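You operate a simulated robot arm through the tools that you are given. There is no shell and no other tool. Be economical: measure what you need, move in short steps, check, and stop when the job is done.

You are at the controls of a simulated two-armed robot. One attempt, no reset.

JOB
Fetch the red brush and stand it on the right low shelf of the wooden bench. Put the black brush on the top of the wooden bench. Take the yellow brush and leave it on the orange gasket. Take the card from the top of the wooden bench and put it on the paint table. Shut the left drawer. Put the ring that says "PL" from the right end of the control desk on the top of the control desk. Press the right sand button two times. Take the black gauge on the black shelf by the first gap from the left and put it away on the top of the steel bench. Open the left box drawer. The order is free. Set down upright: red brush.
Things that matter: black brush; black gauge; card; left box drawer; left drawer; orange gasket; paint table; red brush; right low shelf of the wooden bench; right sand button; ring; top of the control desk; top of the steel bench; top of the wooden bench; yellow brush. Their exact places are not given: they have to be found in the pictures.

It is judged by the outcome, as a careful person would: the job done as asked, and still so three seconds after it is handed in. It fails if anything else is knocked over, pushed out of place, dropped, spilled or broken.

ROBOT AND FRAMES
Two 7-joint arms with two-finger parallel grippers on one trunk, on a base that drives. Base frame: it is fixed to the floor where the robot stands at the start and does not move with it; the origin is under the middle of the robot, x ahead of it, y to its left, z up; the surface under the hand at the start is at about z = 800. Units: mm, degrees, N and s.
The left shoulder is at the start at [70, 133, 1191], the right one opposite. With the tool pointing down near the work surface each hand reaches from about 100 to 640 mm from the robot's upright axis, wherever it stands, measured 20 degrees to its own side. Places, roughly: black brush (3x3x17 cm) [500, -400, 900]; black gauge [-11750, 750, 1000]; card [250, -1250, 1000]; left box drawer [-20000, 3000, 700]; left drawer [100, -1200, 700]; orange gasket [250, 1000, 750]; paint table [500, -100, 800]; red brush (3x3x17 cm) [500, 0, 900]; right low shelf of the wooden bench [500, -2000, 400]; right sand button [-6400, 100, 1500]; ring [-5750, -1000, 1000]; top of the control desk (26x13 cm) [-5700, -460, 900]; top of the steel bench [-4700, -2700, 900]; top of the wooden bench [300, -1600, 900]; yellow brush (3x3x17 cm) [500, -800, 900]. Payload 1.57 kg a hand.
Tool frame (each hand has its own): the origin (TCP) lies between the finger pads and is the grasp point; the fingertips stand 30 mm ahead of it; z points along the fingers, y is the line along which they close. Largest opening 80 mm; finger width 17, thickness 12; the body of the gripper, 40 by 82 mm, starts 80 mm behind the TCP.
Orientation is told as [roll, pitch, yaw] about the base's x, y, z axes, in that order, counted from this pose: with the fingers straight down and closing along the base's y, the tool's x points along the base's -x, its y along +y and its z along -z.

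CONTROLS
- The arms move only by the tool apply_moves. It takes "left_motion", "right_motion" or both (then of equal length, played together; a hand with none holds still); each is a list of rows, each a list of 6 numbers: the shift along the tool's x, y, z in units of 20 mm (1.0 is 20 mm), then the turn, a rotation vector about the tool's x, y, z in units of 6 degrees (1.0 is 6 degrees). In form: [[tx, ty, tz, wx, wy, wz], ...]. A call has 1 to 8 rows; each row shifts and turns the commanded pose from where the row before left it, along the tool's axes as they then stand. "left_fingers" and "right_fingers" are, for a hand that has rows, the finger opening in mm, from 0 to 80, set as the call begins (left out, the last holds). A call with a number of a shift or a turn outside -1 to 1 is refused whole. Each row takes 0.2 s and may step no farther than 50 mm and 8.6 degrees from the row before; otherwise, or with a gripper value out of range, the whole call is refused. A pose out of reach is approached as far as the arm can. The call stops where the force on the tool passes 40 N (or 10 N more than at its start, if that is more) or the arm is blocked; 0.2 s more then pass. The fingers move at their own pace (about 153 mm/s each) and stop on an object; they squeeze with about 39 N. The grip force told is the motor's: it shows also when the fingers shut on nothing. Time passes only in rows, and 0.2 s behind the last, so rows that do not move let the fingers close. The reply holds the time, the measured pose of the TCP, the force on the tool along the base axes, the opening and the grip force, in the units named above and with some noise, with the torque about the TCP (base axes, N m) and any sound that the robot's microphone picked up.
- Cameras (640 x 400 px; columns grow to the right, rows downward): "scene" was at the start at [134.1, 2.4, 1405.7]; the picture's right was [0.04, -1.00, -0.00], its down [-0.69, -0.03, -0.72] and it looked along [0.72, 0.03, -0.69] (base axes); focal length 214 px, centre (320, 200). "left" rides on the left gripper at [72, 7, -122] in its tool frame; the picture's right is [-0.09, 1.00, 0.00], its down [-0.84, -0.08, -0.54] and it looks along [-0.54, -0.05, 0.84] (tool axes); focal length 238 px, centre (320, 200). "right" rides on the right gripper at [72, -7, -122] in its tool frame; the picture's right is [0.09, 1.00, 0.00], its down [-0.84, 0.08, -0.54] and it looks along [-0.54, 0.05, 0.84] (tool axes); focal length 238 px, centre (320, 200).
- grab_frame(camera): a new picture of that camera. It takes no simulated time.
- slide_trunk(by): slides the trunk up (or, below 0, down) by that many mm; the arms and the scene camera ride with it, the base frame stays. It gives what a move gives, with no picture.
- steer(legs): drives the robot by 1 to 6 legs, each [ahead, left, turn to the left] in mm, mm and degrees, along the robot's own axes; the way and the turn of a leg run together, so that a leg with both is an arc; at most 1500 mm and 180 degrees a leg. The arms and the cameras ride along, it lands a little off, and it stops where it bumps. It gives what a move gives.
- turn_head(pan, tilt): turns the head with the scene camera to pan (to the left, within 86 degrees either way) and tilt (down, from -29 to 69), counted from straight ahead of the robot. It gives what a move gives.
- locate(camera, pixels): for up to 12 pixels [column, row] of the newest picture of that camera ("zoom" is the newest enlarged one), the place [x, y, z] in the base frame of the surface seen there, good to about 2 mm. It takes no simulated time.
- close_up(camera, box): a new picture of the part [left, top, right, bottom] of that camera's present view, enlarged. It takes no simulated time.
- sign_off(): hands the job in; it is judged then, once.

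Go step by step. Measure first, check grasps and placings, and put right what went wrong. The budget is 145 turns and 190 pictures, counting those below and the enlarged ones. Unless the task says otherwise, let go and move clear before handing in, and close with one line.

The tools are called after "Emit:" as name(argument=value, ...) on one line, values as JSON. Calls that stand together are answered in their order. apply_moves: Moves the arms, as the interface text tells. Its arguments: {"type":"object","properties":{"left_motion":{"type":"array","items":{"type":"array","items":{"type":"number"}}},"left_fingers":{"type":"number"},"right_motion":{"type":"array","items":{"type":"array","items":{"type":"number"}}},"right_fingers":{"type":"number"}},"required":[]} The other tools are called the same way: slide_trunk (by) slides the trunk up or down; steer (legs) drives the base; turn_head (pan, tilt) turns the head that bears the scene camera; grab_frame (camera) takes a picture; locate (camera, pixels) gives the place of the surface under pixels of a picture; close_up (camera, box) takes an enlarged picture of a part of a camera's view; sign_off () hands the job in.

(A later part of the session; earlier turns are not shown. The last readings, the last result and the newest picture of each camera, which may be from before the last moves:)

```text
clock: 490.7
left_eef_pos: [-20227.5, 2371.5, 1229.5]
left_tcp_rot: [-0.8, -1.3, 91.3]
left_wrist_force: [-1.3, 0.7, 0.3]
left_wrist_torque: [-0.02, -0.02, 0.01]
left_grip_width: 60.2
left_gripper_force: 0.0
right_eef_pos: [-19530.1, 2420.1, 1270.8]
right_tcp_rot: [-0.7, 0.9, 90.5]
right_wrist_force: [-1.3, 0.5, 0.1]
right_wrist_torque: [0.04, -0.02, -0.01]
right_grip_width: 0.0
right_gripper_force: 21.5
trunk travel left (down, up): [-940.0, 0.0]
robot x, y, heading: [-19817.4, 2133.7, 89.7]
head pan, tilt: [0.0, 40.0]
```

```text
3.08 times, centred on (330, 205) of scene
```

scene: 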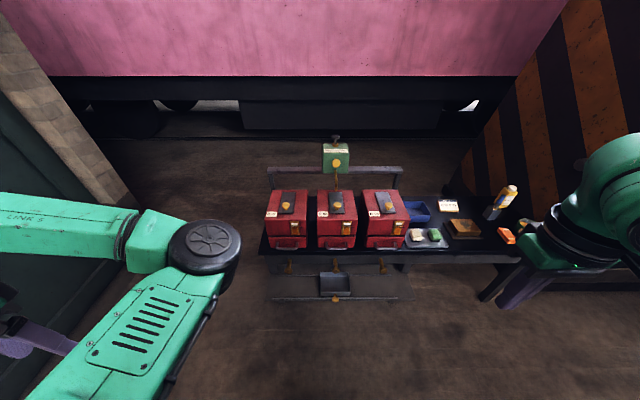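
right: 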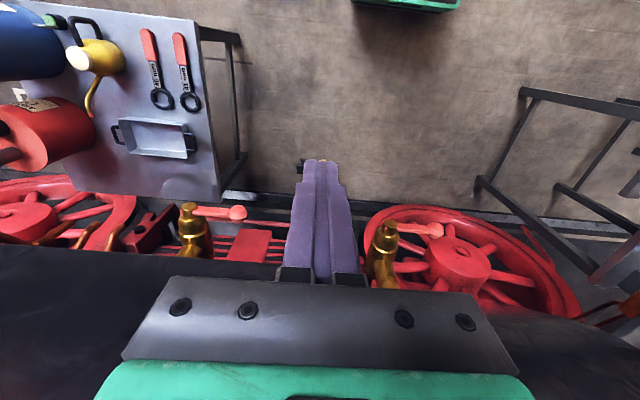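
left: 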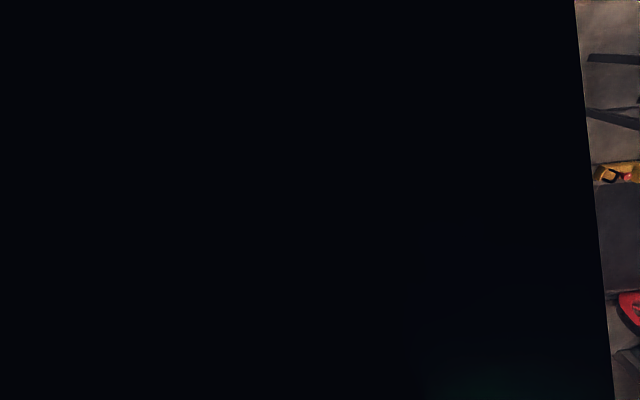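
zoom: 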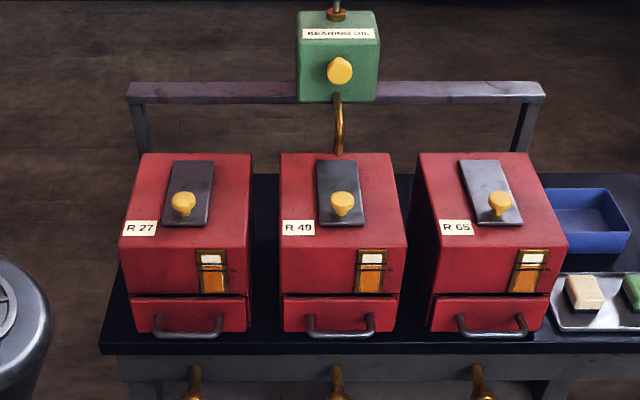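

The left box (R 27) has a bottom drawer with a bar handle at (188,330) in the enlargement. I'll measure it.

Emit:
locate(camera="zoom", pixels=[[158, 325], [188, 334], [220, 325], [190, 310], [140, 305], [240, 305], [190, 350], [188, 270], [140, 330], [100, 340], [280, 320], [190, 322]])

Emit:
close_up(camera="scene", box=[255, 215, 325, 260])

```text
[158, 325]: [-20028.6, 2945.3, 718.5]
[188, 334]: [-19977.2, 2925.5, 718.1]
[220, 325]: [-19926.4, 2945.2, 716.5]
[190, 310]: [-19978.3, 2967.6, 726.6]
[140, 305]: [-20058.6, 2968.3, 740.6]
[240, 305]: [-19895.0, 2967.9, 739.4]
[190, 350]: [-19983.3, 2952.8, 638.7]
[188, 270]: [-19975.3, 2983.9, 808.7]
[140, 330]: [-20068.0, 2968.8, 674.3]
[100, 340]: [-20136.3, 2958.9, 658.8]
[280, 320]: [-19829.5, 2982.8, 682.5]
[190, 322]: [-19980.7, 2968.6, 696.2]
```

```text
8.89 times, centred on (290, 238) of scene
```

zoom: 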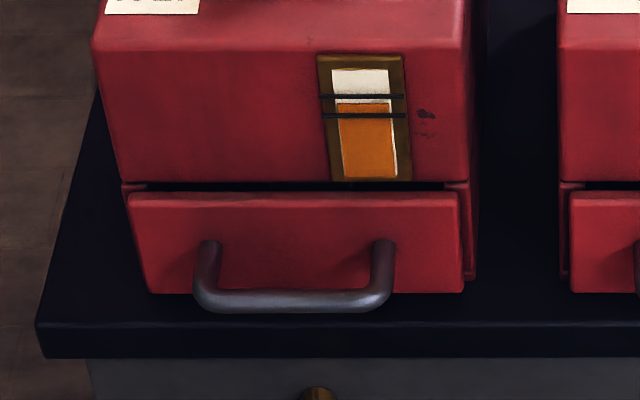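

The bar handle is at x -20032 to -19922, y≈2930, z 718, 40 mm ahead of the drawer face. I'll grip it from above with the fingers closing along y: turn the right hand +90°, lower the trunk and move in.

Emit:
apply_moves(right_motion=[[0, 0, 0, 0, 0, -1], [0, 0, 0, 0, 0, -1], [0, 0, 0, 0, 0, -1], [0, 0, 0, 0, 0, -1], [0, 0, 0, 0, 0, -1], [0, 0, 0, 0, 0, -1], [0, 0, 0, 0, 0, -1], [0, 0, 0, 0, 0, -1]], right_fingers=40)

Emit:
apply_moves(right_motion=[[0, 0, 0, 0, 0, -1], [0, 0, 0, 0, 0, -1], [0, 0, 0, 0, 0, -1], [0, 0, 0, 0, 0, -1], [0, 0, 0, 0, 0, -1], [0, 0, 0, 0, 0, -1], [0, 0, 0, 0, 0, -0.9]])

Emit:
slide_trunk(by=-370)

Emit:
steer(legs=[[0, 290, 0], [300, 0, 0]])

Emit:
grab_frame(camera="right")

Emit:
grab_frame(camera="scene")

```text
clock: 492.5
left_eef_pos: [-20228.7, 2369.8, 1227.9]
left_tcp_rot: [-0.7, -1.3, 91.4]
left_wrist_force: [-0.8, 0.1, 0.0]
left_wrist_torque: [0.0, 0.02, -0.04]
left_grip_width: 59.8
left_gripper_force: 0.1
right_eef_pos: [-19530.5, 2420.4, 1270.8]
right_tcp_rot: [0.2, 1.0, 138.8]
right_wrist_force: [-0.8, -0.1, -0.6]
right_wrist_torque: [-0.01, -0.02, 0.0]
right_grip_width: 40.1
right_gripper_force: 0.1
trunk travel left (down, up): [-940.0, 0.0]
robot x, y, heading: [-19818.8, 2129.9, 89.7]
head pan, tilt: [0.0, 40.0]
```

```text
clock: 494.1
left_eef_pos: [-20228.3, 2370.5, 1229.1]
left_tcp_rot: [-0.8, -1.2, 91.3]
left_wrist_force: [-0.2, 0.1, 0.3]
left_wrist_torque: [0.02, -0.01, 0.03]
left_grip_width: 60.1
left_gripper_force: 0.1
right_eef_pos: [-19528.0, 2420.2, 1270.6]
right_tcp_rot: [0.9, 0.7, -179.9]
right_wrist_force: [0.1, 0.0, 0.4]
right_wrist_torque: [-0.04, 0.02, -0.01]
right_grip_width: 40.0
right_gripper_force: 0.0
trunk travel left (down, up): [-940.0, 0.0]
robot x, y, heading: [-19818.5, 2133.4, 89.9]
head pan, tilt: [0.0, 40.0]
```

```text
clock: 497.7
left_eef_pos: [-20228.9, 2371.2, 859.7]
left_tcp_rot: [-0.7, -1.2, 91.5]
left_wrist_force: [-0.9, 0.4, -0.4]
left_wrist_torque: [-0.01, -0.01, 0.02]
left_grip_width: 59.9
left_gripper_force: 0.0
right_eef_pos: [-19528.2, 2419.5, 901.4]
right_tcp_rot: [0.9, 0.7, 180.1]
right_wrist_force: [0.2, -0.5, -0.2]
right_wrist_torque: [0.01, 0.04, 0.01]
right_grip_width: 39.9
right_gripper_force: 0.0
trunk travel left (down, up): [-570.0, 370.0]
robot x, y, heading: [-19820.3, 2130.6, 89.6]
head pan, tilt: [0.0, 40.0]
```

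```text
clock: 501.3
left_eef_pos: [-20516.0, 2669.0, 858.2]
left_tcp_rot: [-0.7, -1.3, 91.7]
left_wrist_force: [0.0, 0.3, 0.4]
left_wrist_torque: [0.0, 0.02, 0.01]
left_grip_width: 60.2
left_gripper_force: 0.0
right_eef_pos: [-19816.8, 2722.2, 901.5]
right_tcp_rot: [1.1, 0.6, -179.8]
right_wrist_force: [-0.6, -0.1, -0.5]
right_wrist_torque: [-0.03, -0.01, -0.02]
right_grip_width: 40.2
right_gripper_force: 0.0
trunk travel left (down, up): [-570.0, 370.0]
robot x, y, heading: [-20104.1, 2431.4, 89.8]
head pan, tilt: [0.0, 40.0]
```

```text
49 pictures are left
```

right: 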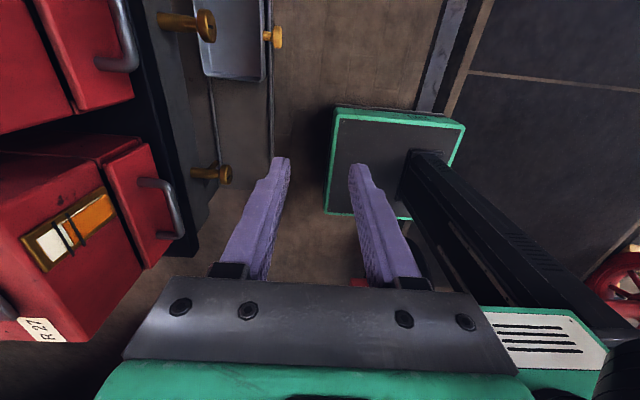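

```text
48 pictures are left
```

scene: 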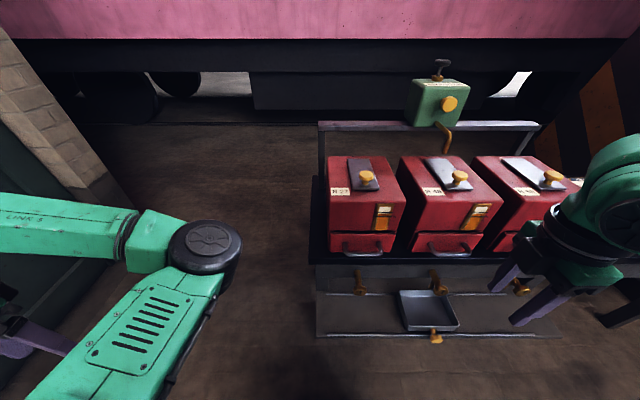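

Emit:
close_up(camera="scene", box=[315, 210, 415, 270])

Emit:
locate(camera="scene", pixels=[[361, 255], [345, 252], [380, 253], [362, 240], [362, 254], [362, 256]])

Emit:
locate(camera="right", pixels=[[176, 210], [165, 185], [180, 225], [120, 200], [130, 50]])

```text
6.40 times, centred on (365, 240) of scene
```

zoom: 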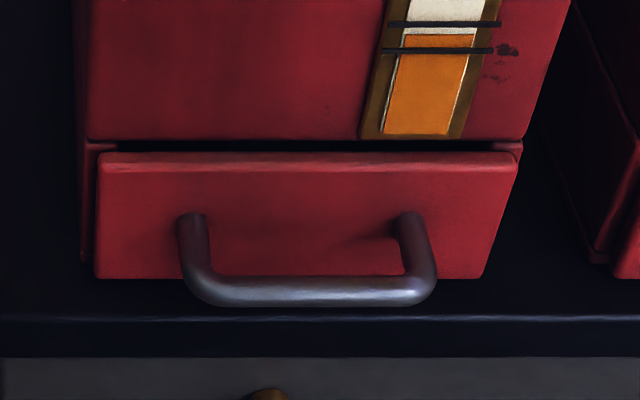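

```text
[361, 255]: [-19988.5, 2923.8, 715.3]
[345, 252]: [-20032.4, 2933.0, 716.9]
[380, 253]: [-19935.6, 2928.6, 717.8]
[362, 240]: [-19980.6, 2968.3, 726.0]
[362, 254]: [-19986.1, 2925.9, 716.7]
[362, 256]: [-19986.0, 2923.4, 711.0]
```

```text
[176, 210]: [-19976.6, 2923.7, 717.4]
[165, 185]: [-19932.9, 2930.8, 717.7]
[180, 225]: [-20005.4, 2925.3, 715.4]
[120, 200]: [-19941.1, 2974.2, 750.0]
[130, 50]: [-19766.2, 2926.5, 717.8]
```

Emit:
apply_moves(right_motion=[[-0.755, -0.94, 0, 0, 0, 0], [-0.755, -0.94, 0, 0, 0, 0], [-0.755, -0.94, 0, 0, 0, 0], [-0.755, -0.94, 0, 0, 0, 0], [-0.755, -0.94, 0, 0, 0, 0], [-0.755, -0.94, 0, 0, 0, 0], [-0.755, -0.94, 0, 0, 0, 0], [-0.755, -0.94, 0, 0, 0, 0]])

Emit:
apply_moves(right_motion=[[-0.755, -0.94, 0, 0, 0, 0], [-0.755, -0.94, 0, 0, 0, 0], [-0.75, -0.9, 0, 0, 0, 0]])

Emit:
grab_frame(camera="scene")

```text
clock: 503.1
left_eef_pos: [-20516.6, 2669.0, 859.2]
left_tcp_rot: [-0.8, -1.2, 91.6]
left_wrist_force: [0.0, 0.2, 0.0]
left_wrist_torque: [0.0, 0.02, 0.02]
left_grip_width: 60.0
left_gripper_force: 0.0
right_eef_pos: [-19939.8, 2870.4, 896.9]
right_tcp_rot: [1.0, 0.6, -179.8]
right_wrist_force: [-0.2, -0.5, -0.5]
right_wrist_torque: [-0.01, -0.04, -0.01]
right_grip_width: 39.7
right_gripper_force: 0.0
trunk travel left (down, up): [-570.0, 370.0]
robot x, y, heading: [-20104.4, 2430.7, 90.1]
head pan, tilt: [0.0, 40.0]
```

```text
clock: 503.9
left_eef_pos: [-20515.8, 2668.9, 858.6]
left_tcp_rot: [-0.8, -1.2, 91.5]
left_wrist_force: [-0.3, 0.1, 0.7]
left_wrist_torque: [-0.01, -0.01, -0.02]
left_grip_width: 59.9
left_gripper_force: 0.0
right_eef_pos: [-19983.5, 2927.8, 894.9]
right_tcp_rot: [1.0, 0.7, -179.8]
right_wrist_force: [-1.0, -0.4, -1.0]
right_wrist_torque: [-0.01, 0.02, -0.01]
right_grip_width: 39.9
right_gripper_force: 0.1
trunk travel left (down, up): [-570.0, 370.0]
robot x, y, heading: [-20107.8, 2432.6, 89.9]
head pan, tilt: [0.0, 40.0]
```

```text
46 pictures are left
```

scene: 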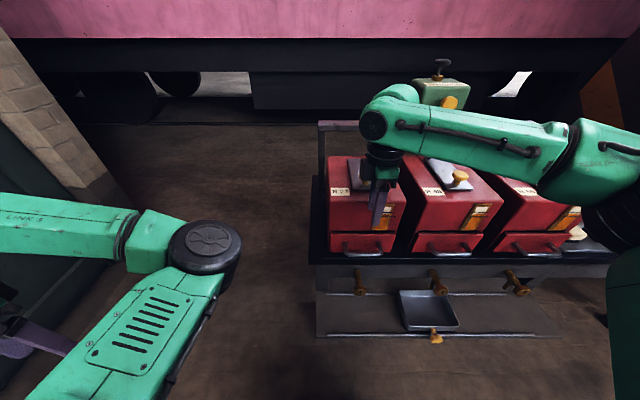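

Emit:
locate(camera="scene", pixels=[[395, 110], [450, 125], [500, 140], [550, 150], [600, 160], [540, 190], [460, 150], [458, 178]])

Emit:
grab_frame(camera="right")

```text
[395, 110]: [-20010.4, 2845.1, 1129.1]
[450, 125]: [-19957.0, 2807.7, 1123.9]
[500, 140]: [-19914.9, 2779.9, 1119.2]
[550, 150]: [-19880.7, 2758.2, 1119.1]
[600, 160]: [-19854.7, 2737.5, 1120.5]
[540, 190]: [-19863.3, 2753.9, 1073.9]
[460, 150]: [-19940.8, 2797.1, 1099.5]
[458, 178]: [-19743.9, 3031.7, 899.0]
```

```text
45 pictures are left
```

right: 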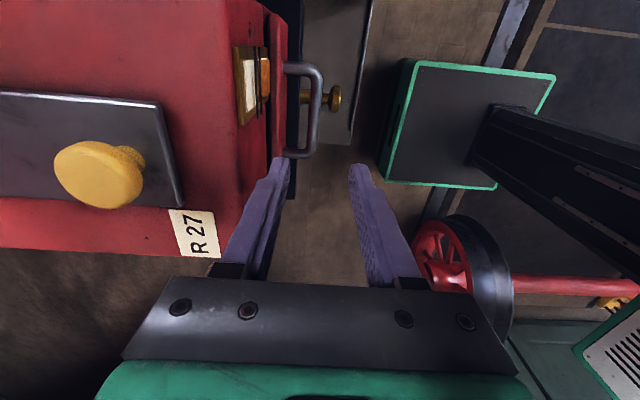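

The forearm stays in front of the boxes. I'll descend onto the bar in steps.

Emit:
apply_moves(right_motion=[[0, 0, 1, 0, 0, 0], [0, 0, 1, 0, 0, 0], [0, 0, 1, 0, 0, 0], [0, 0, 1, 0, 0, 0], [0, 0, 1, 0, 0, 0], [0, 0, 1, 0, 0, 0]])

Emit:
grab_frame(camera="right")

Emit:
close_up(camera="scene", box=[310, 150, 430, 270])

```text
clock: 505.3
left_eef_pos: [-20515.9, 2668.3, 859.2]
left_tcp_rot: [-0.7, -1.4, 91.7]
left_wrist_force: [0.3, -1.0, 1.2]
left_wrist_torque: [-0.02, 0.02, 0.02]
left_grip_width: 60.0
left_gripper_force: 0.0
right_eef_pos: [-19978.7, 2919.8, 777.4]
right_tcp_rot: [0.7, 0.6, -179.8]
right_wrist_force: [-0.8, -0.2, 0.4]
right_wrist_torque: [0.0, 0.0, -0.03]
right_grip_width: 39.9
right_gripper_force: 0.1
right hand out of reach, approached as far as the arm can: row 6
trunk travel left (down, up): [-570.0, 370.0]
robot x, y, heading: [-20108.6, 2431.2, 90.0]
head pan, tilt: [0.0, 40.0]
```

```text
44 pictures are left
```

right: 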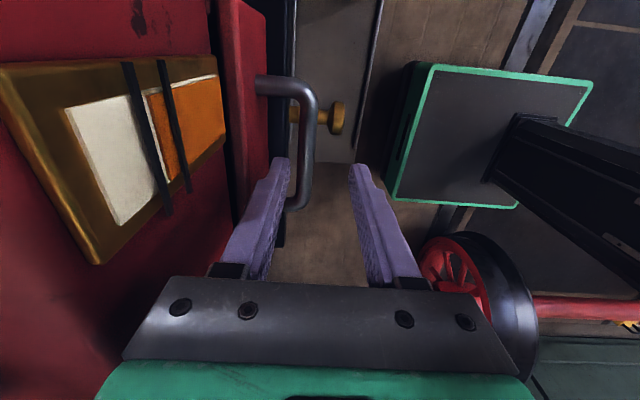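

```text
3.33 times, centred on (370, 210) of scene
```

zoom: 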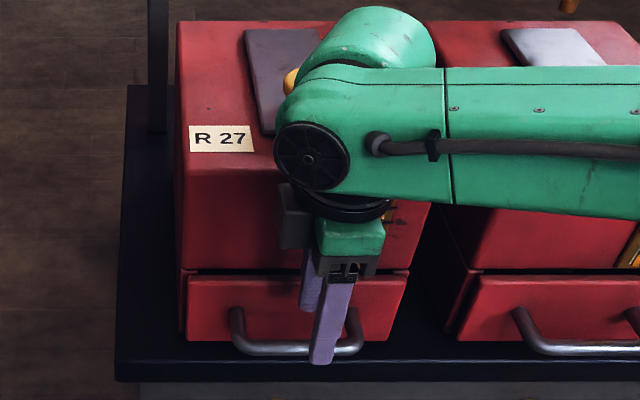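

The arm is near its reach limit. I'll draw the hand back 72, drive 75 ahead, and re-aim.

Emit:
apply_moves(right_motion=[[0, 0.9, 0, 0, 0, 0], [0, 0.9, 0, 0, 0, 0], [0, 0.9, 0, 0, 0, 0], [0, 0.9, 0, 0, 0, 0]])

Emit:
steer(legs=[[70, 0, 0]])

```text
clock: 506.3
left_eef_pos: [-20515.7, 2667.7, 858.4]
left_tcp_rot: [-0.7, -1.3, 91.6]
left_wrist_force: [0.0, 0.2, 0.5]
left_wrist_torque: [0.0, -0.01, 0.0]
left_grip_width: 59.8
left_gripper_force: 0.0
right_eef_pos: [-19977.7, 2848.5, 779.7]
right_tcp_rot: [0.9, 0.7, -179.8]
right_wrist_force: [0.9, 0.2, -0.4]
right_wrist_torque: [0.02, 0.03, 0.0]
right_grip_width: 40.2
right_gripper_force: 0.1
trunk travel left (down, up): [-570.0, 370.0]
robot x, y, heading: [-20107.1, 2429.1, 89.9]
head pan, tilt: [0.0, 40.0]
```

```text
clock: 507.4
left_eef_pos: [-20516.3, 2739.9, 858.3]
left_tcp_rot: [-0.7, -1.3, 91.7]
left_wrist_force: [-0.2, 0.1, 0.1]
left_wrist_torque: [-0.02, 0.03, 0.02]
left_grip_width: 59.8
left_gripper_force: 0.2
right_eef_pos: [-19979.7, 2918.8, 778.3]
right_tcp_rot: [0.9, 0.7, -179.8]
right_wrist_force: [0.3, 0.6, 0.8]
right_wrist_torque: [-0.01, -0.02, -0.03]
right_grip_width: 39.9
right_gripper_force: 0.0
trunk travel left (down, up): [-570.0, 370.0]
robot x, y, heading: [-20104.7, 2504.6, 89.8]
head pan, tilt: [0.0, 40.0]
```

Emit:
apply_moves(right_motion=[[0, -0.5, 0, 0, 0, 0], [0, 0, 0.6, 0, 0, 0], [0, 0, 0.6, 0, 0, 0]])

Emit:
grab_frame(camera="right")

```text
clock: 508.1
left_eef_pos: [-20516.1, 2737.1, 858.2]
left_tcp_rot: [-0.6, -1.3, 91.7]
left_wrist_force: [0.2, 0.4, 0.4]
left_wrist_torque: [-0.02, 0.01, -0.03]
left_grip_width: 60.0
left_gripper_force: 0.2
right_eef_pos: [-19977.3, 2928.3, 755.2]
right_tcp_rot: [1.0, 0.7, -179.8]
right_wrist_force: [-0.7, 0.4, 0.0]
right_wrist_torque: [0.03, -0.02, 0.02]
right_grip_width: 40.2
right_gripper_force: 0.1
trunk travel left (down, up): [-570.0, 370.0]
robot x, y, heading: [-20107.2, 2500.6, 90.2]
head pan, tilt: [0.0, 40.0]
```

```text
42 pictures are left
```

right: 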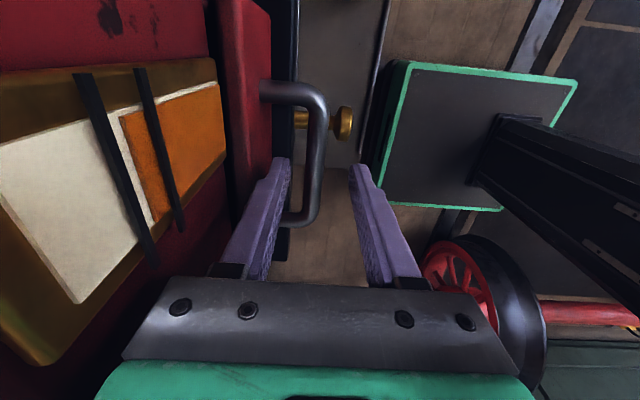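

The bar lies between the fingertips. I'll lower the last 33 mm and close.

Emit:
apply_moves(right_motion=[[0, 0, 0.6, 0, 0, 0], [0, 0, 0.6, 0, 0, 0], [0, 0, 0.45, 0, 0, 0]])

Emit:
apply_moves(right_motion=[[0, 0, 0, 0, 0, 0], [0, 0, 0, 0, 0, 0], [0, 0, 0, 0, 0, 0]], right_fingers=0)

Emit:
apply_moves(right_motion=[[0, 0.6, 0, 0, 0, 0], [0, 0.6, 0, 0, 0, 0], [0, 0.6, 0, 0, 0, 0], [0, 0.6, 0, 0, 0, 0], [0, 0.6, 0, 0, 0, 0]])

Emit:
grab_frame(camera="scene")

```text
clock: 508.9
left_eef_pos: [-20516.4, 2739.0, 857.1]
left_tcp_rot: [-0.6, -1.3, 91.7]
left_wrist_force: [-0.3, 0.3, 0.2]
left_wrist_torque: [0.01, -0.01, -0.01]
left_grip_width: 60.2
left_gripper_force: 0.0
right_eef_pos: [-19977.1, 2927.2, 721.8]
right_tcp_rot: [0.9, 0.7, -179.8]
right_wrist_force: [-0.3, 0.8, 0.0]
right_wrist_torque: [-0.03, -0.01, 0.0]
right_grip_width: 39.9
right_gripper_force: 0.0
trunk travel left (down, up): [-570.0, 370.0]
robot x, y, heading: [-20110.9, 2502.1, 90.1]
head pan, tilt: [0.0, 40.0]
```

```text
clock: 509.8
left_eef_pos: [-20516.2, 2738.3, 859.1]
left_tcp_rot: [-0.6, -1.3, 91.8]
left_wrist_force: [-0.1, -0.4, 1.0]
left_wrist_torque: [0.04, 0.01, 0.03]
left_grip_width: 59.9
left_gripper_force: 0.0
right_eef_pos: [-19977.7, 2927.9, 721.2]
right_tcp_rot: [0.8, 0.7, -179.8]
right_wrist_force: [0.4, 0.9, -0.1]
right_wrist_torque: [0.01, -0.26, 0.39]
right_grip_width: 13.9
right_gripper_force: 30.4
trunk travel left (down, up): [-570.0, 370.0]
robot x, y, heading: [-20103.8, 2500.0, 90.0]
head pan, tilt: [0.0, 40.0]
```

```text
clock: 510.9
left_eef_pos: [-20516.9, 2739.1, 859.6]
left_tcp_rot: [-0.7, -1.2, 91.7]
left_wrist_force: [-0.3, 0.9, -0.5]
left_wrist_torque: [-0.01, -0.01, 0.01]
left_grip_width: 60.0
left_gripper_force: 0.0
right_eef_pos: [-19977.9, 2868.1, 722.5]
right_tcp_rot: [1.2, 0.7, -179.8]
right_wrist_force: [-2.8, 1.0, -9.9]
right_wrist_torque: [0.07, 0.15, 0.3]
right_grip_width: 13.5
right_gripper_force: 30.1
trunk travel left (down, up): [-570.0, 370.0]
robot x, y, heading: [-20102.4, 2503.3, 90.2]
head pan, tilt: [0.0, 40.0]
```

```text
41 pictures are left
```

scene: 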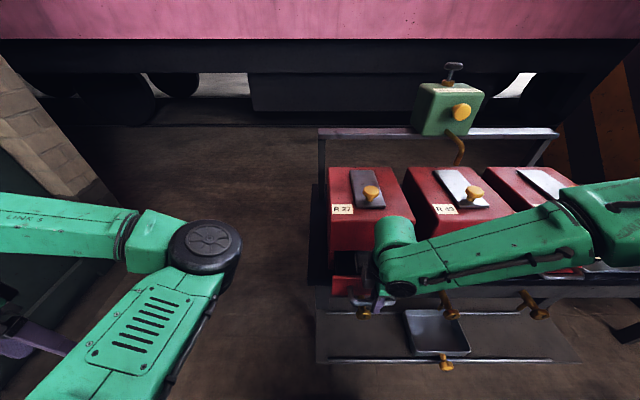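

The drawer follows. I'll pull further and watch the force.

Emit:
apply_moves(right_motion=[[0, 0.5, 0, 0, 0, 0], [0, 0.5, 0, 0, 0, 0], [0, 0.5, 0, 0, 0, 0], [0, 0.5, 0, 0, 0, 0]])

Emit:
apply_moves(right_motion=[[0, 0.3, 0, 0, 0, 0], [0, 0.3, 0, 0, 0, 0], [0, 0.3, 0, 0, 0, 0]])

Emit:
close_up(camera="scene", box=[300, 150, 480, 350])

```text
clock: 511.9
left_eef_pos: [-20516.7, 2738.9, 857.7]
left_tcp_rot: [-0.7, -1.2, 91.7]
left_wrist_force: [0.8, -0.4, -0.3]
left_wrist_torque: [0.0, -0.02, 0.02]
left_grip_width: 60.0
left_gripper_force: 0.1
right_eef_pos: [-19977.5, 2829.0, 721.6]
right_tcp_rot: [1.1, 0.8, -179.8]
right_wrist_force: [-4.6, 0.5, -18.4]
right_wrist_torque: [0.04, 0.07, 0.35]
right_grip_width: 13.7
right_gripper_force: 29.4
trunk travel left (down, up): [-570.0, 370.0]
robot x, y, heading: [-20103.8, 2503.6, 90.2]
head pan, tilt: [0.0, 40.0]
```

```text
clock: 512.8
left_eef_pos: [-20516.4, 2739.4, 858.4]
left_tcp_rot: [-0.7, -1.2, 91.7]
left_wrist_force: [0.9, 0.8, 0.4]
left_wrist_torque: [0.01, -0.03, 0.04]
left_grip_width: 60.4
left_gripper_force: 0.0
right_eef_pos: [-19976.4, 2828.2, 721.6]
right_tcp_rot: [1.1, 0.7, -179.8]
right_wrist_force: [-4.7, -0.7, -18.3]
right_wrist_torque: [0.02, 0.13, 0.34]
right_grip_width: 13.8
right_gripper_force: 30.5
right hand out of reach, approached as far as the arm can: row 1, 2, 3
trunk travel left (down, up): [-570.0, 370.0]
robot x, y, heading: [-20105.8, 2503.9, 90.0]
head pan, tilt: [0.0, 40.0]
```

```text
2.00 times, centred on (390, 250) of scene
```

zoom: 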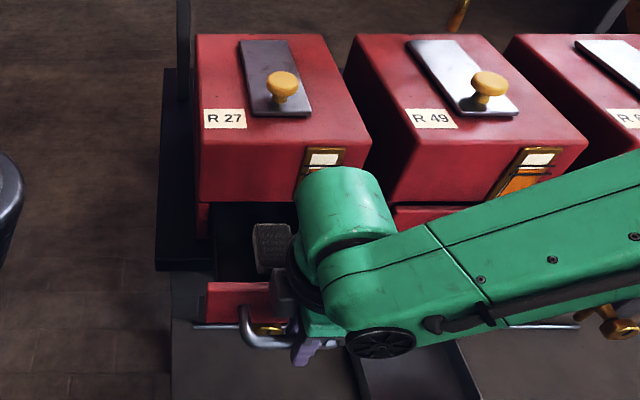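

It is open 100 mm, but the arm is at its near limit. I'll pull a little further by backing the base in small steps.

Emit:
steer(legs=[[-25, 0, 0]])

Emit:
steer(legs=[[-25, 0, 0]])

Emit:
close_up(camera="scene", box=[300, 150, 480, 350])

```text
clock: 513.6
left_eef_pos: [-20516.7, 2712.1, 860.1]
left_tcp_rot: [-0.7, -1.4, 91.6]
left_wrist_force: [0.4, 0.4, 0.9]
left_wrist_torque: [0.02, 0.04, 0.03]
left_grip_width: 60.0
left_gripper_force: 0.0
right_eef_pos: [-19976.5, 2804.1, 724.4]
right_tcp_rot: [0.7, 0.7, -179.8]
right_wrist_force: [0.2, 2.0, 2.6]
right_wrist_torque: [0.0, -0.36, 0.4]
right_grip_width: 13.6
right_gripper_force: 30.4
trunk travel left (down, up): [-570.0, 370.0]
robot x, y, heading: [-20105.4, 2478.4, 90.0]
head pan, tilt: [0.0, 40.0]
```

```text
clock: 514.4
left_eef_pos: [-20516.8, 2688.7, 859.3]
left_tcp_rot: [-0.8, -1.2, 91.6]
left_wrist_force: [-0.2, -0.2, -0.5]
left_wrist_torque: [0.0, 0.03, 0.0]
left_grip_width: 60.1
left_gripper_force: 0.0
right_eef_pos: [-19977.0, 2782.8, 724.2]
right_tcp_rot: [0.5, 0.6, -179.8]
right_wrist_force: [2.6, 20.5, 16.1]
right_wrist_torque: [0.28, -0.06, 0.28]
right_grip_width: 13.8
right_gripper_force: 29.7
trunk travel left (down, up): [-570.0, 370.0]
robot x, y, heading: [-20107.2, 2452.9, 90.1]
head pan, tilt: [0.0, 40.0]
```

```text
2.00 times, centred on (390, 250) of scene
```

zoom: 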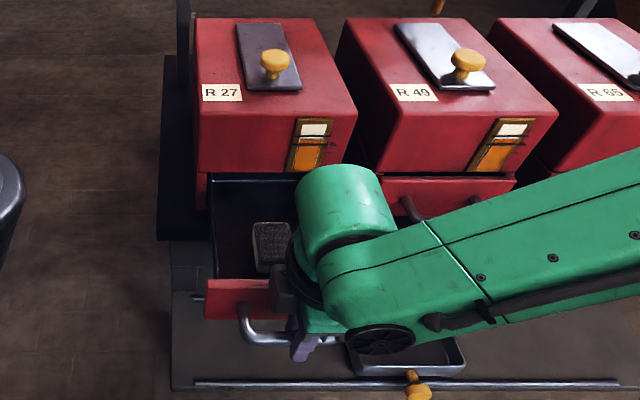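

A 20 N pull now meets the end stop at 145 mm open. I'll release the bar, rise clear and back off.

Emit:
apply_moves(right_motion=[[0, 0, 0, 0, 0, 0], [0, 0, 0, 0, 0, 0], [0, 0, -0.5, 0, 0, 0], [0, 0, -1, 0, 0, 0], [0, 0, -1, 0, 0, 0], [0, 0, -1, 0, 0, 0], [0, 0, -1, 0, 0, 0], [0, 0, -1, 0, 0, 0]], right_fingers=40)

Emit:
steer(legs=[[-250, 0, 0]])

Emit:
grab_frame(camera="scene")

```text
clock: 516.2
left_eef_pos: [-20516.8, 2687.3, 859.4]
left_tcp_rot: [-0.7, -1.3, 91.6]
left_wrist_force: [0.0, 0.5, 1.2]
left_wrist_torque: [0.01, 0.0, -0.01]
left_grip_width: 60.0
left_gripper_force: 0.1
right_eef_pos: [-19981.1, 2784.6, 838.7]
right_tcp_rot: [0.4, 0.8, -180.0]
right_wrist_force: [-0.5, 0.2, 0.0]
right_wrist_torque: [0.02, -0.02, 0.0]
right_grip_width: 40.0
right_gripper_force: 0.0
right hand out of reach, approached as far as the arm can: row 4
trunk travel left (down, up): [-570.0, 370.0]
robot x, y, heading: [-20105.2, 2451.8, 89.9]
head pan, tilt: [0.0, 40.0]
```

```text
clock: 518.0
left_eef_pos: [-20515.9, 2439.9, 859.3]
left_tcp_rot: [-0.7, -1.2, 91.6]
left_wrist_force: [1.0, 0.6, 0.0]
left_wrist_torque: [0.01, -0.03, -0.04]
left_grip_width: 59.9
left_gripper_force: 0.1
right_eef_pos: [-19982.2, 2537.4, 839.0]
right_tcp_rot: [0.4, 0.8, -179.8]
right_wrist_force: [-0.3, 0.9, 0.5]
right_wrist_torque: [0.0, 0.04, -0.02]
right_grip_width: 40.0
right_gripper_force: 0.1
trunk travel left (down, up): [-570.0, 370.0]
robot x, y, heading: [-20105.1, 2200.5, 90.1]
head pan, tilt: [0.0, 40.0]
```

```text
38 pictures are left
```

scene: 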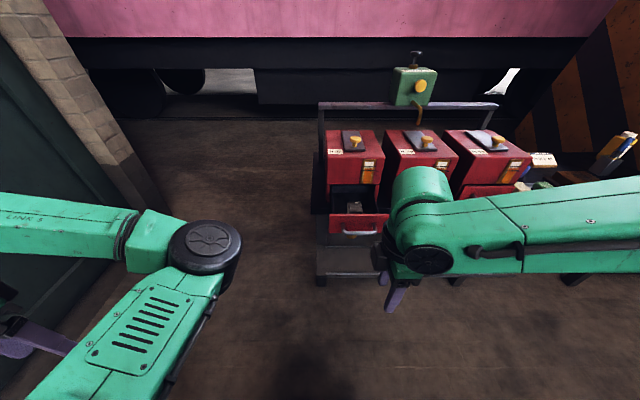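

The left box drawer stands open. I'll raise the trunk and drive back by the same route, keeping heading 90.

Emit:
slide_trunk(by=370)

Emit:
steer(legs=[[0, -1165, 0], [-1300, 0, 0], [-1300, 0, 0], [-1300, 0, 0], [-1240, 0, 0]])

Emit:
steer(legs=[[0, -1150, 0], [0, -1150, 0], [0, -1130, 0]])

```text
clock: 521.6
left_eef_pos: [-20516.9, 2440.0, 1229.5]
left_tcp_rot: [-0.6, -1.3, 91.6]
left_wrist_force: [0.1, -0.9, 0.7]
left_wrist_torque: [0.0, 0.01, 0.01]
left_grip_width: 59.8
left_gripper_force: 0.0
right_eef_pos: [-19981.3, 2538.0, 1208.2]
right_tcp_rot: [0.3, 0.7, -179.8]
right_wrist_force: [0.2, 0.3, -0.3]
right_wrist_torque: [-0.01, 0.02, -0.01]
right_grip_width: 40.2
right_gripper_force: 0.1
trunk travel left (down, up): [-940.0, 0.0]
robot x, y, heading: [-20106.4, 2202.1, 90.2]
head pan, tilt: [0.0, 40.0]
```

```text
clock: 551.8
left_eef_pos: [-19381.0, -2718.4, 1229.0]
left_tcp_rot: [-0.7, -1.3, 91.3]
left_wrist_force: [-0.4, 0.0, 0.4]
left_wrist_torque: [-0.05, -0.01, -0.02]
left_grip_width: 59.9
left_gripper_force: 0.0
right_eef_pos: [-18845.4, -2623.4, 1208.5]
right_tcp_rot: [0.4, 0.7, 179.9]
right_wrist_force: [-0.3, -0.3, -0.5]
right_wrist_torque: [-0.01, -0.02, -0.01]
right_grip_width: 40.0
right_gripper_force: 0.0
trunk travel left (down, up): [-940.0, 0.0]
robot x, y, heading: [-18971.4, -2955.8, 89.6]
head pan, tilt: [0.0, 40.0]
```

```text
clock: 568.6
left_eef_pos: [-15931.6, -2726.3, 1228.3]
left_tcp_rot: [-0.8, -1.3, 91.5]
left_wrist_force: [0.0, 0.6, 0.7]
left_wrist_torque: [0.01, 0.01, 0.01]
left_grip_width: 59.9
left_gripper_force: 0.1
right_eef_pos: [-15396.3, -2631.0, 1208.3]
right_tcp_rot: [0.4, 0.8, -179.9]
right_wrist_force: [-0.5, -0.6, 0.1]
right_wrist_torque: [-0.02, 0.0, 0.01]
right_grip_width: 40.0
right_gripper_force: 0.0
trunk travel left (down, up): [-940.0, 0.0]
robot x, y, heading: [-15519.5, -2960.2, 89.9]
head pan, tilt: [0.0, 40.0]
```

Emit:
steer(legs=[[955, 0, 0], [955, 0, 0], [0, -1260, 0], [0, -1260, 0], [0, -1255, 0], [700, 0, 0]])

Emit:
slide_trunk(by=-130)

Emit:
turn_head(pan=0, tilt=25)

Emit:
grab_frame(camera="scene")

Emit:
close_up(camera="scene", box=[240, 130, 440, 260])

```text
clock: 599.5
left_eef_pos: [-12128.2, -159.8, 1230.4]
left_tcp_rot: [-0.7, -1.4, 91.3]
left_wrist_force: [0.2, 1.2, -0.2]
left_wrist_torque: [0.01, 0.01, 0.02]
left_grip_width: 59.8
left_gripper_force: 0.0
right_eef_pos: [-11592.1, -66.2, 1208.8]
right_tcp_rot: [0.3, 0.7, 179.8]
right_wrist_force: [1.1, -0.3, 0.3]
right_wrist_torque: [-0.02, 0.04, 0.02]
right_grip_width: 40.1
right_gripper_force: 0.0
trunk travel left (down, up): [-940.0, 0.0]
robot x, y, heading: [-11719.6, -396.7, 89.8]
head pan, tilt: [0.0, 40.0]
```

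```text
clock: 601.0
left_eef_pos: [-12127.0, -158.4, 1099.9]
left_tcp_rot: [-0.7, -1.3, 91.3]
left_wrist_force: [-0.2, 0.5, 0.4]
left_wrist_torque: [0.0, -0.01, 0.01]
left_grip_width: 60.1
left_gripper_force: 0.1
right_eef_pos: [-11592.8, -64.9, 1078.1]
right_tcp_rot: [0.5, 0.7, 179.8]
right_wrist_force: [0.0, 0.6, -0.1]
right_wrist_torque: [0.02, 0.02, -0.02]
right_grip_width: 40.4
right_gripper_force: 0.0
trunk travel left (down, up): [-810.0, 130.0]
robot x, y, heading: [-11721.2, -394.7, 89.8]
head pan, tilt: [0.0, 40.0]
```

```text
clock: 601.8
left_eef_pos: [-12127.5, -158.2, 1099.3]
left_tcp_rot: [-0.7, -1.4, 91.3]
left_wrist_force: [1.3, 0.2, -0.6]
left_wrist_torque: [-0.03, -0.03, -0.01]
left_grip_width: 60.1
left_gripper_force: 0.1
right_eef_pos: [-11591.8, -64.3, 1078.4]
right_tcp_rot: [0.5, 0.7, 179.8]
right_wrist_force: [0.1, -0.3, -0.6]
right_wrist_torque: [-0.02, 0.02, -0.02]
right_grip_width: 40.0
right_gripper_force: 0.1
trunk travel left (down, up): [-810.0, 130.0]
robot x, y, heading: [-11722.6, -396.9, 89.8]
head pan, tilt: [0.0, 25.0]
```

```text
37 pictures are left
```

scene: 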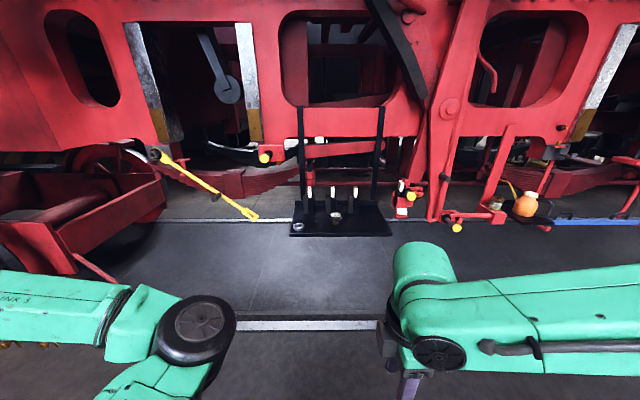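

```text
3.08 times, centred on (340, 195) of scene
```

zoom: 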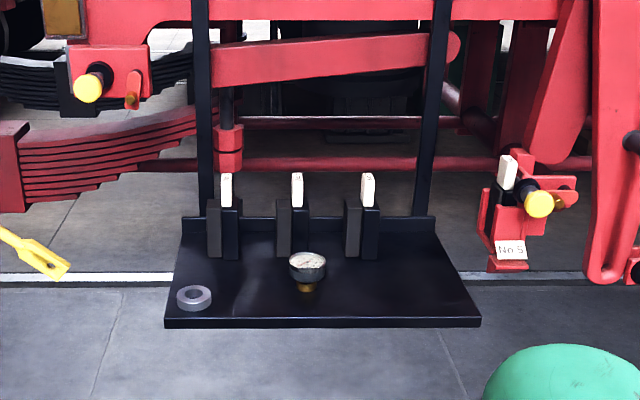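

Emit:
locate(camera="zoom", pixels=[[307, 260], [289, 263], [326, 263], [307, 278], [306, 288], [307, 253], [340, 310], [285, 240], [300, 240], [297, 178]])

Emit:
steer(legs=[[590, 0, 0]])

Emit:
apply_moves(right_motion=[[0, 0, 0, 0, 0, 0], [0, 0, 0, 0, 0, 0]], right_fingers=80)

Emit:
grab_frame(camera="right")

Emit:
turn_head(pan=0, tilt=45)

Emit:
grab_frame(camera="scene")

```text
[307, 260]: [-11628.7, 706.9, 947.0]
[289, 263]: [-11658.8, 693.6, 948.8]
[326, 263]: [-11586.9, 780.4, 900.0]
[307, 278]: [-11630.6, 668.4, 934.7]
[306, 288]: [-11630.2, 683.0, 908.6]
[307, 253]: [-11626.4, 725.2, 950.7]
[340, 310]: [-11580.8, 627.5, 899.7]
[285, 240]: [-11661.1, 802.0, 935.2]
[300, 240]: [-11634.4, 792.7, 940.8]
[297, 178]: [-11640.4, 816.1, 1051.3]
```

```text
clock: 605.2
left_eef_pos: [-12122.9, 432.5, 1098.9]
left_tcp_rot: [-0.8, -1.4, 91.3]
left_wrist_force: [-0.3, -0.4, 0.9]
left_wrist_torque: [-0.03, -0.02, -0.01]
left_grip_width: 60.0
left_gripper_force: 0.0
right_eef_pos: [-11588.1, 526.1, 1079.4]
right_tcp_rot: [0.3, 0.7, 179.8]
right_wrist_force: [-0.7, -0.3, -0.3]
right_wrist_torque: [0.05, 0.04, 0.02]
right_grip_width: 39.9
right_gripper_force: 0.2
trunk travel left (down, up): [-810.0, 130.0]
robot x, y, heading: [-11713.5, 194.2, 89.5]
head pan, tilt: [0.0, 25.0]
```

```text
clock: 605.8
left_eef_pos: [-12123.2, 434.0, 1099.3]
left_tcp_rot: [-0.7, -1.4, 91.1]
left_wrist_force: [-0.6, 0.3, -0.4]
left_wrist_torque: [0.02, 0.01, 0.03]
left_grip_width: 60.0
left_gripper_force: 0.0
right_eef_pos: [-11587.6, 526.4, 1078.2]
right_tcp_rot: [0.4, 0.8, 179.7]
right_wrist_force: [0.4, 0.3, -0.3]
right_wrist_torque: [-0.02, 0.0, 0.01]
right_grip_width: 80.2
right_gripper_force: 0.1
trunk travel left (down, up): [-810.0, 130.0]
robot x, y, heading: [-11715.0, 197.7, 89.5]
head pan, tilt: [0.0, 25.0]
```

```text
35 pictures are left
```

right: 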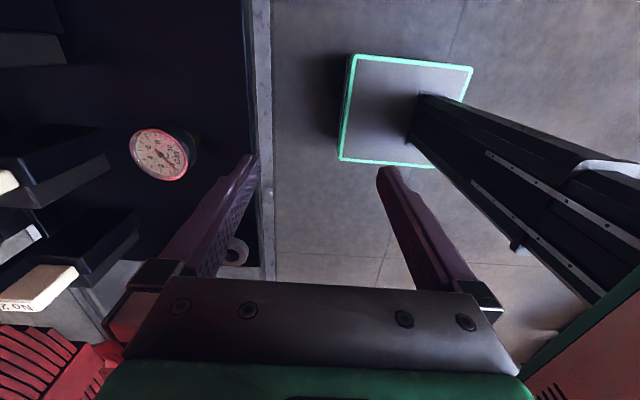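

```text
clock: 606.6
left_eef_pos: [-12122.6, 433.4, 1097.9]
left_tcp_rot: [-0.6, -1.3, 91.2]
left_wrist_force: [0.9, 0.8, 1.1]
left_wrist_torque: [0.01, -0.02, 0.03]
left_grip_width: 59.9
left_gripper_force: 0.0
right_eef_pos: [-11587.8, 527.4, 1078.6]
right_tcp_rot: [0.4, 0.6, 179.8]
right_wrist_force: [0.5, -0.3, 0.3]
right_wrist_torque: [0.01, 0.0, 0.02]
right_grip_width: 80.0
right_gripper_force: 0.0
trunk travel left (down, up): [-810.0, 130.0]
robot x, y, heading: [-11711.0, 194.3, 89.8]
head pan, tilt: [0.0, 45.0]
```

```text
34 pictures are left
```

scene: 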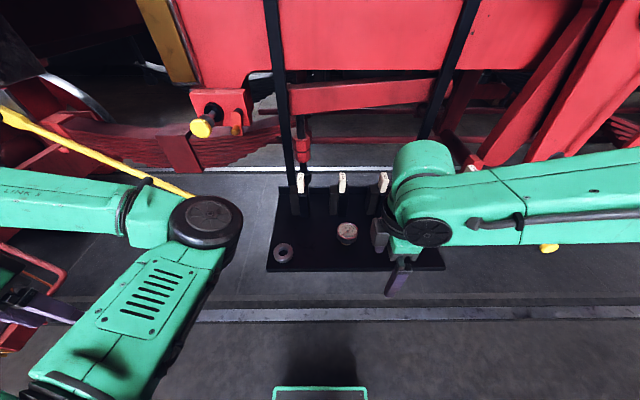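

Emit:
locate(camera="right", pixels=[[158, 155], [133, 153], [184, 160], [158, 132], [160, 178], [192, 150], [90, 160], [120, 225], [20, 290]])

Emit:
close_up(camera="right", box=[90, 100, 230, 210])

```text
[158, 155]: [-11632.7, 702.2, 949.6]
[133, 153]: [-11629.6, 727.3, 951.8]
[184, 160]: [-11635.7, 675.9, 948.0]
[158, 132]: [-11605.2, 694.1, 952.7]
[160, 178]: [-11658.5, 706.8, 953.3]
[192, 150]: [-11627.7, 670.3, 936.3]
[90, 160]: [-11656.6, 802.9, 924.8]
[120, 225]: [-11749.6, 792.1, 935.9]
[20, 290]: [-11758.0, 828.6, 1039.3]
```

```text
3.64 times, centred on (160, 155) of right
```

zoom: 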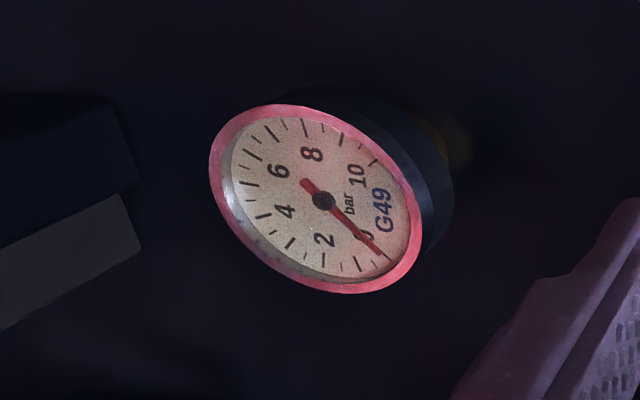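

The gauge (62 mm across, top at 953) is centered at (-11632,701). I'll drive 80 ahead and bring the hand above it.

Emit:
steer(legs=[[80, 0, 0]])

Emit:
apply_moves(right_motion=[[-0.45, -0.94, 0, 0, 0, 0], [-0.45, -0.94, 0, 0, 0, 0], [-0.45, -0.94, 0, 0, 0, 0], [-0.45, -0.94, 0, 0, 0, 0], [-0.45, -0.94, 0, 0, 0, 0], [0, 0, 1, 0, 0, 0], [0, 0, 0.8, 0, 0, 0]])

Emit:
grab_frame(camera="right")

Emit:
locate(camera="right", pixels=[[320, 110], [320, 130], [300, 120], [340, 120], [320, 150], [320, 90]])

```text
clock: 607.6
left_eef_pos: [-12122.5, 508.5, 1101.0]
left_tcp_rot: [-0.7, -1.6, 91.2]
left_wrist_force: [1.1, -0.5, -0.4]
left_wrist_torque: [-0.01, -0.02, 0.02]
left_grip_width: 59.9
left_gripper_force: 0.0
right_eef_pos: [-11588.4, 603.4, 1080.8]
right_tcp_rot: [0.1, 0.7, 179.8]
right_wrist_force: [-0.3, 0.0, 0.5]
right_wrist_torque: [0.04, -0.01, 0.0]
right_grip_width: 80.2
right_gripper_force: 0.1
trunk travel left (down, up): [-810.0, 130.0]
robot x, y, heading: [-11716.9, 274.0, 89.5]
head pan, tilt: [0.0, 45.0]
```

```text
clock: 609.2
left_eef_pos: [-12123.3, 513.7, 1099.4]
left_tcp_rot: [-0.8, -1.3, 91.2]
left_wrist_force: [0.2, -0.6, 0.3]
left_wrist_torque: [0.0, 0.01, -0.02]
left_grip_width: 60.1
left_gripper_force: 0.0
right_eef_pos: [-11631.1, 699.8, 1042.5]
right_tcp_rot: [0.4, 0.7, 179.8]
right_wrist_force: [0.6, 0.3, 0.4]
right_wrist_torque: [-0.04, 0.01, 0.01]
right_grip_width: 80.0
right_gripper_force: 0.1
trunk travel left (down, up): [-810.0, 130.0]
robot x, y, heading: [-11717.8, 276.1, 89.7]
head pan, tilt: [0.0, 45.0]
```

```text
32 pictures are left
```

right: 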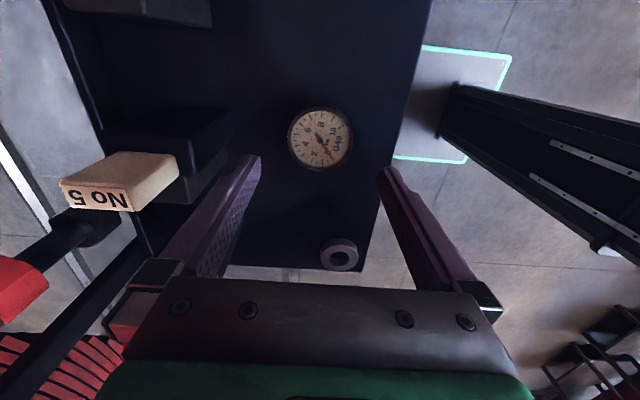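

```text
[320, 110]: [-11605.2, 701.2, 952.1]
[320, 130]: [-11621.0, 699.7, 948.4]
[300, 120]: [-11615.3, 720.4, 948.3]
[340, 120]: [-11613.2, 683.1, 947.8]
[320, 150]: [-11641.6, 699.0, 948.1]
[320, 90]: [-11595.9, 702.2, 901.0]
```

The hand is centered on the gauge. I'll lower to z 940, grip and lift.

Emit:
apply_moves(right_motion=[[0, 0, 1, 0, 0, 0], [0, 0, 1, 0, 0, 0], [0, 0, 1, 0, 0, 0], [0, 0, 1, 0, 0, 0], [0, 0, 1, 0, 0, 0]])

Emit:
apply_moves(right_motion=[[0, 0, 0, 0, 0, 0], [0, 0, 0, 0, 0, 0], [0, 0, 0, 0, 0, 0]], right_fingers=0)

Emit:
apply_moves(right_motion=[[0, 0, -0.5, 0, 0, 0], [0, 0, -1, 0, 0, 0], [0, 0, -1, 0, 0, 0], [0, 0, -1, 0, 0, 0], [0, 0, -1, 0, 0, 0], [0, 0, -1, 0, 0, 0], [0, 0, -1, 0, 0, 0]])

Emit:
grab_frame(camera="right")

```text
clock: 610.5
left_eef_pos: [-12123.5, 513.0, 1098.8]
left_tcp_rot: [-0.7, -1.3, 91.2]
left_wrist_force: [0.1, -0.2, 0.3]
left_wrist_torque: [0.0, -0.01, 0.05]
left_grip_width: 60.2
left_gripper_force: 0.0
right_eef_pos: [-11611.3, 688.8, 951.4]
right_tcp_rot: [0.3, 0.7, 179.8]
right_wrist_force: [0.5, 0.2, 0.7]
right_wrist_torque: [-0.04, -0.02, 0.01]
right_grip_width: 80.1
right_gripper_force: 0.1
right hand out of reach, approached as far as the arm can: row 3, 4, 5
trunk travel left (down, up): [-810.0, 130.0]
robot x, y, heading: [-11715.9, 277.3, 89.7]
head pan, tilt: [0.0, 45.0]
```

```text
clock: 611.2
left_eef_pos: [-12122.6, 513.2, 1099.4]
left_tcp_rot: [-0.6, -1.3, 91.2]
left_wrist_force: [-0.5, -0.3, -0.3]
left_wrist_torque: [0.03, 0.01, -0.03]
left_grip_width: 59.9
left_gripper_force: 0.1
right_eef_pos: [-11611.8, 688.7, 953.3]
right_tcp_rot: [0.4, 0.7, 179.8]
right_wrist_force: [-0.4, -1.6, -0.3]
right_wrist_torque: [-0.01, 0.0, 0.02]
right_grip_width: 0.0
right_gripper_force: 21.4
trunk travel left (down, up): [-810.0, 130.0]
robot x, y, heading: [-11711.9, 274.5, 89.5]
head pan, tilt: [0.0, 45.0]
```

```text
clock: 612.9
left_eef_pos: [-12122.7, 513.5, 1099.3]
left_tcp_rot: [-0.8, -1.3, 91.2]
left_wrist_force: [0.1, 0.2, -1.3]
left_wrist_torque: [-0.01, 0.0, -0.01]
left_grip_width: 59.9
left_gripper_force: 0.1
right_eef_pos: [-11613.1, 688.4, 1083.0]
right_tcp_rot: [0.4, 0.8, 179.9]
right_wrist_force: [-0.3, -0.9, 0.9]
right_wrist_torque: [0.0, -0.01, 0.01]
right_grip_width: 0.0
right_gripper_force: 21.5
trunk travel left (down, up): [-810.0, 130.0]
robot x, y, heading: [-11710.7, 274.8, 89.6]
head pan, tilt: [0.0, 45.0]
```

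```text
31 pictures are left
```

right: 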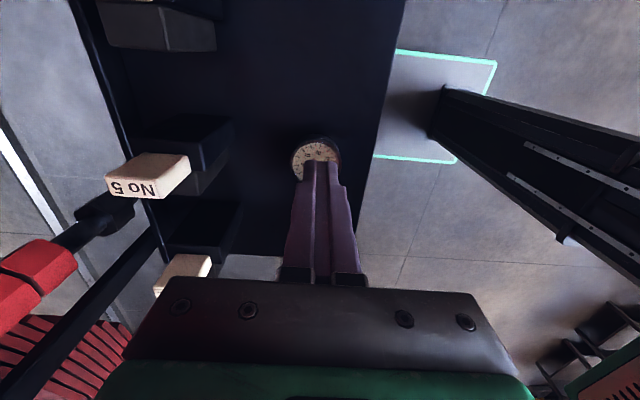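

The arm fell short inward and missed; the gauge still stands at (318,155). I'll measure it, shift the base left for more room and re-aim.

Emit:
locate(camera="right", pixels=[[318, 140], [300, 150], [336, 150], [298, 165], [318, 148]])

Emit:
steer(legs=[[0, 130, 0]])

Emit:
apply_moves(right_motion=[[0.9, -0.1, 0, 0, 0, 0], [0.9, -0.1, 0, 0, 0, 0], [0.9, -0.1, 0, 0, 0, 0], [0.9, -0.1, 0, 0, 0, 0], [0.9, -0.1, 0, 0, 0, 0], [0.9, -0.1, 0, 0, 0, 0]], right_fingers=80)

Emit:
grab_frame(camera="right")

```text
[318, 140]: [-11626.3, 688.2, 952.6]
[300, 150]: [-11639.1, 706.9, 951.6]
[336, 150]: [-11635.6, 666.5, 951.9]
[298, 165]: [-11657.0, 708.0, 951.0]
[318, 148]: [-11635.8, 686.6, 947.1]
```

```text
clock: 614.1
left_eef_pos: [-12250.9, 514.8, 1100.4]
left_tcp_rot: [-0.5, -1.3, 91.2]
left_wrist_force: [0.0, -0.6, 0.4]
left_wrist_torque: [0.04, 0.01, 0.0]
left_grip_width: 60.2
left_gripper_force: 0.1
right_eef_pos: [-11740.4, 689.4, 1083.1]
right_tcp_rot: [0.4, 0.6, 179.6]
right_wrist_force: [0.4, -0.6, -0.4]
right_wrist_torque: [0.0, 0.05, 0.0]
right_grip_width: 0.0
right_gripper_force: 20.7
trunk travel left (down, up): [-810.0, 130.0]
robot x, y, heading: [-11845.0, 275.1, 89.8]
head pan, tilt: [0.0, 45.0]
```

```text
clock: 615.5
left_eef_pos: [-12251.8, 514.8, 1099.6]
left_tcp_rot: [-0.7, -1.3, 91.3]
left_wrist_force: [-0.6, 0.0, 0.3]
left_wrist_torque: [0.03, -0.04, 0.01]
left_grip_width: 59.9
left_gripper_force: 0.0
right_eef_pos: [-11633.7, 700.7, 1085.2]
right_tcp_rot: [0.4, 0.8, 179.7]
right_wrist_force: [-0.3, -0.5, -0.8]
right_wrist_torque: [0.02, -0.04, -0.01]
right_grip_width: 80.3
right_gripper_force: 0.0
trunk travel left (down, up): [-810.0, 130.0]
robot x, y, heading: [-11843.8, 274.9, 89.5]
head pan, tilt: [0.0, 45.0]
```

```text
30 pictures are left
```

right: 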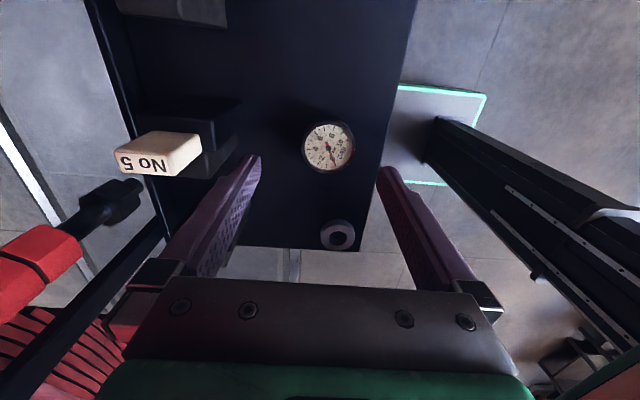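

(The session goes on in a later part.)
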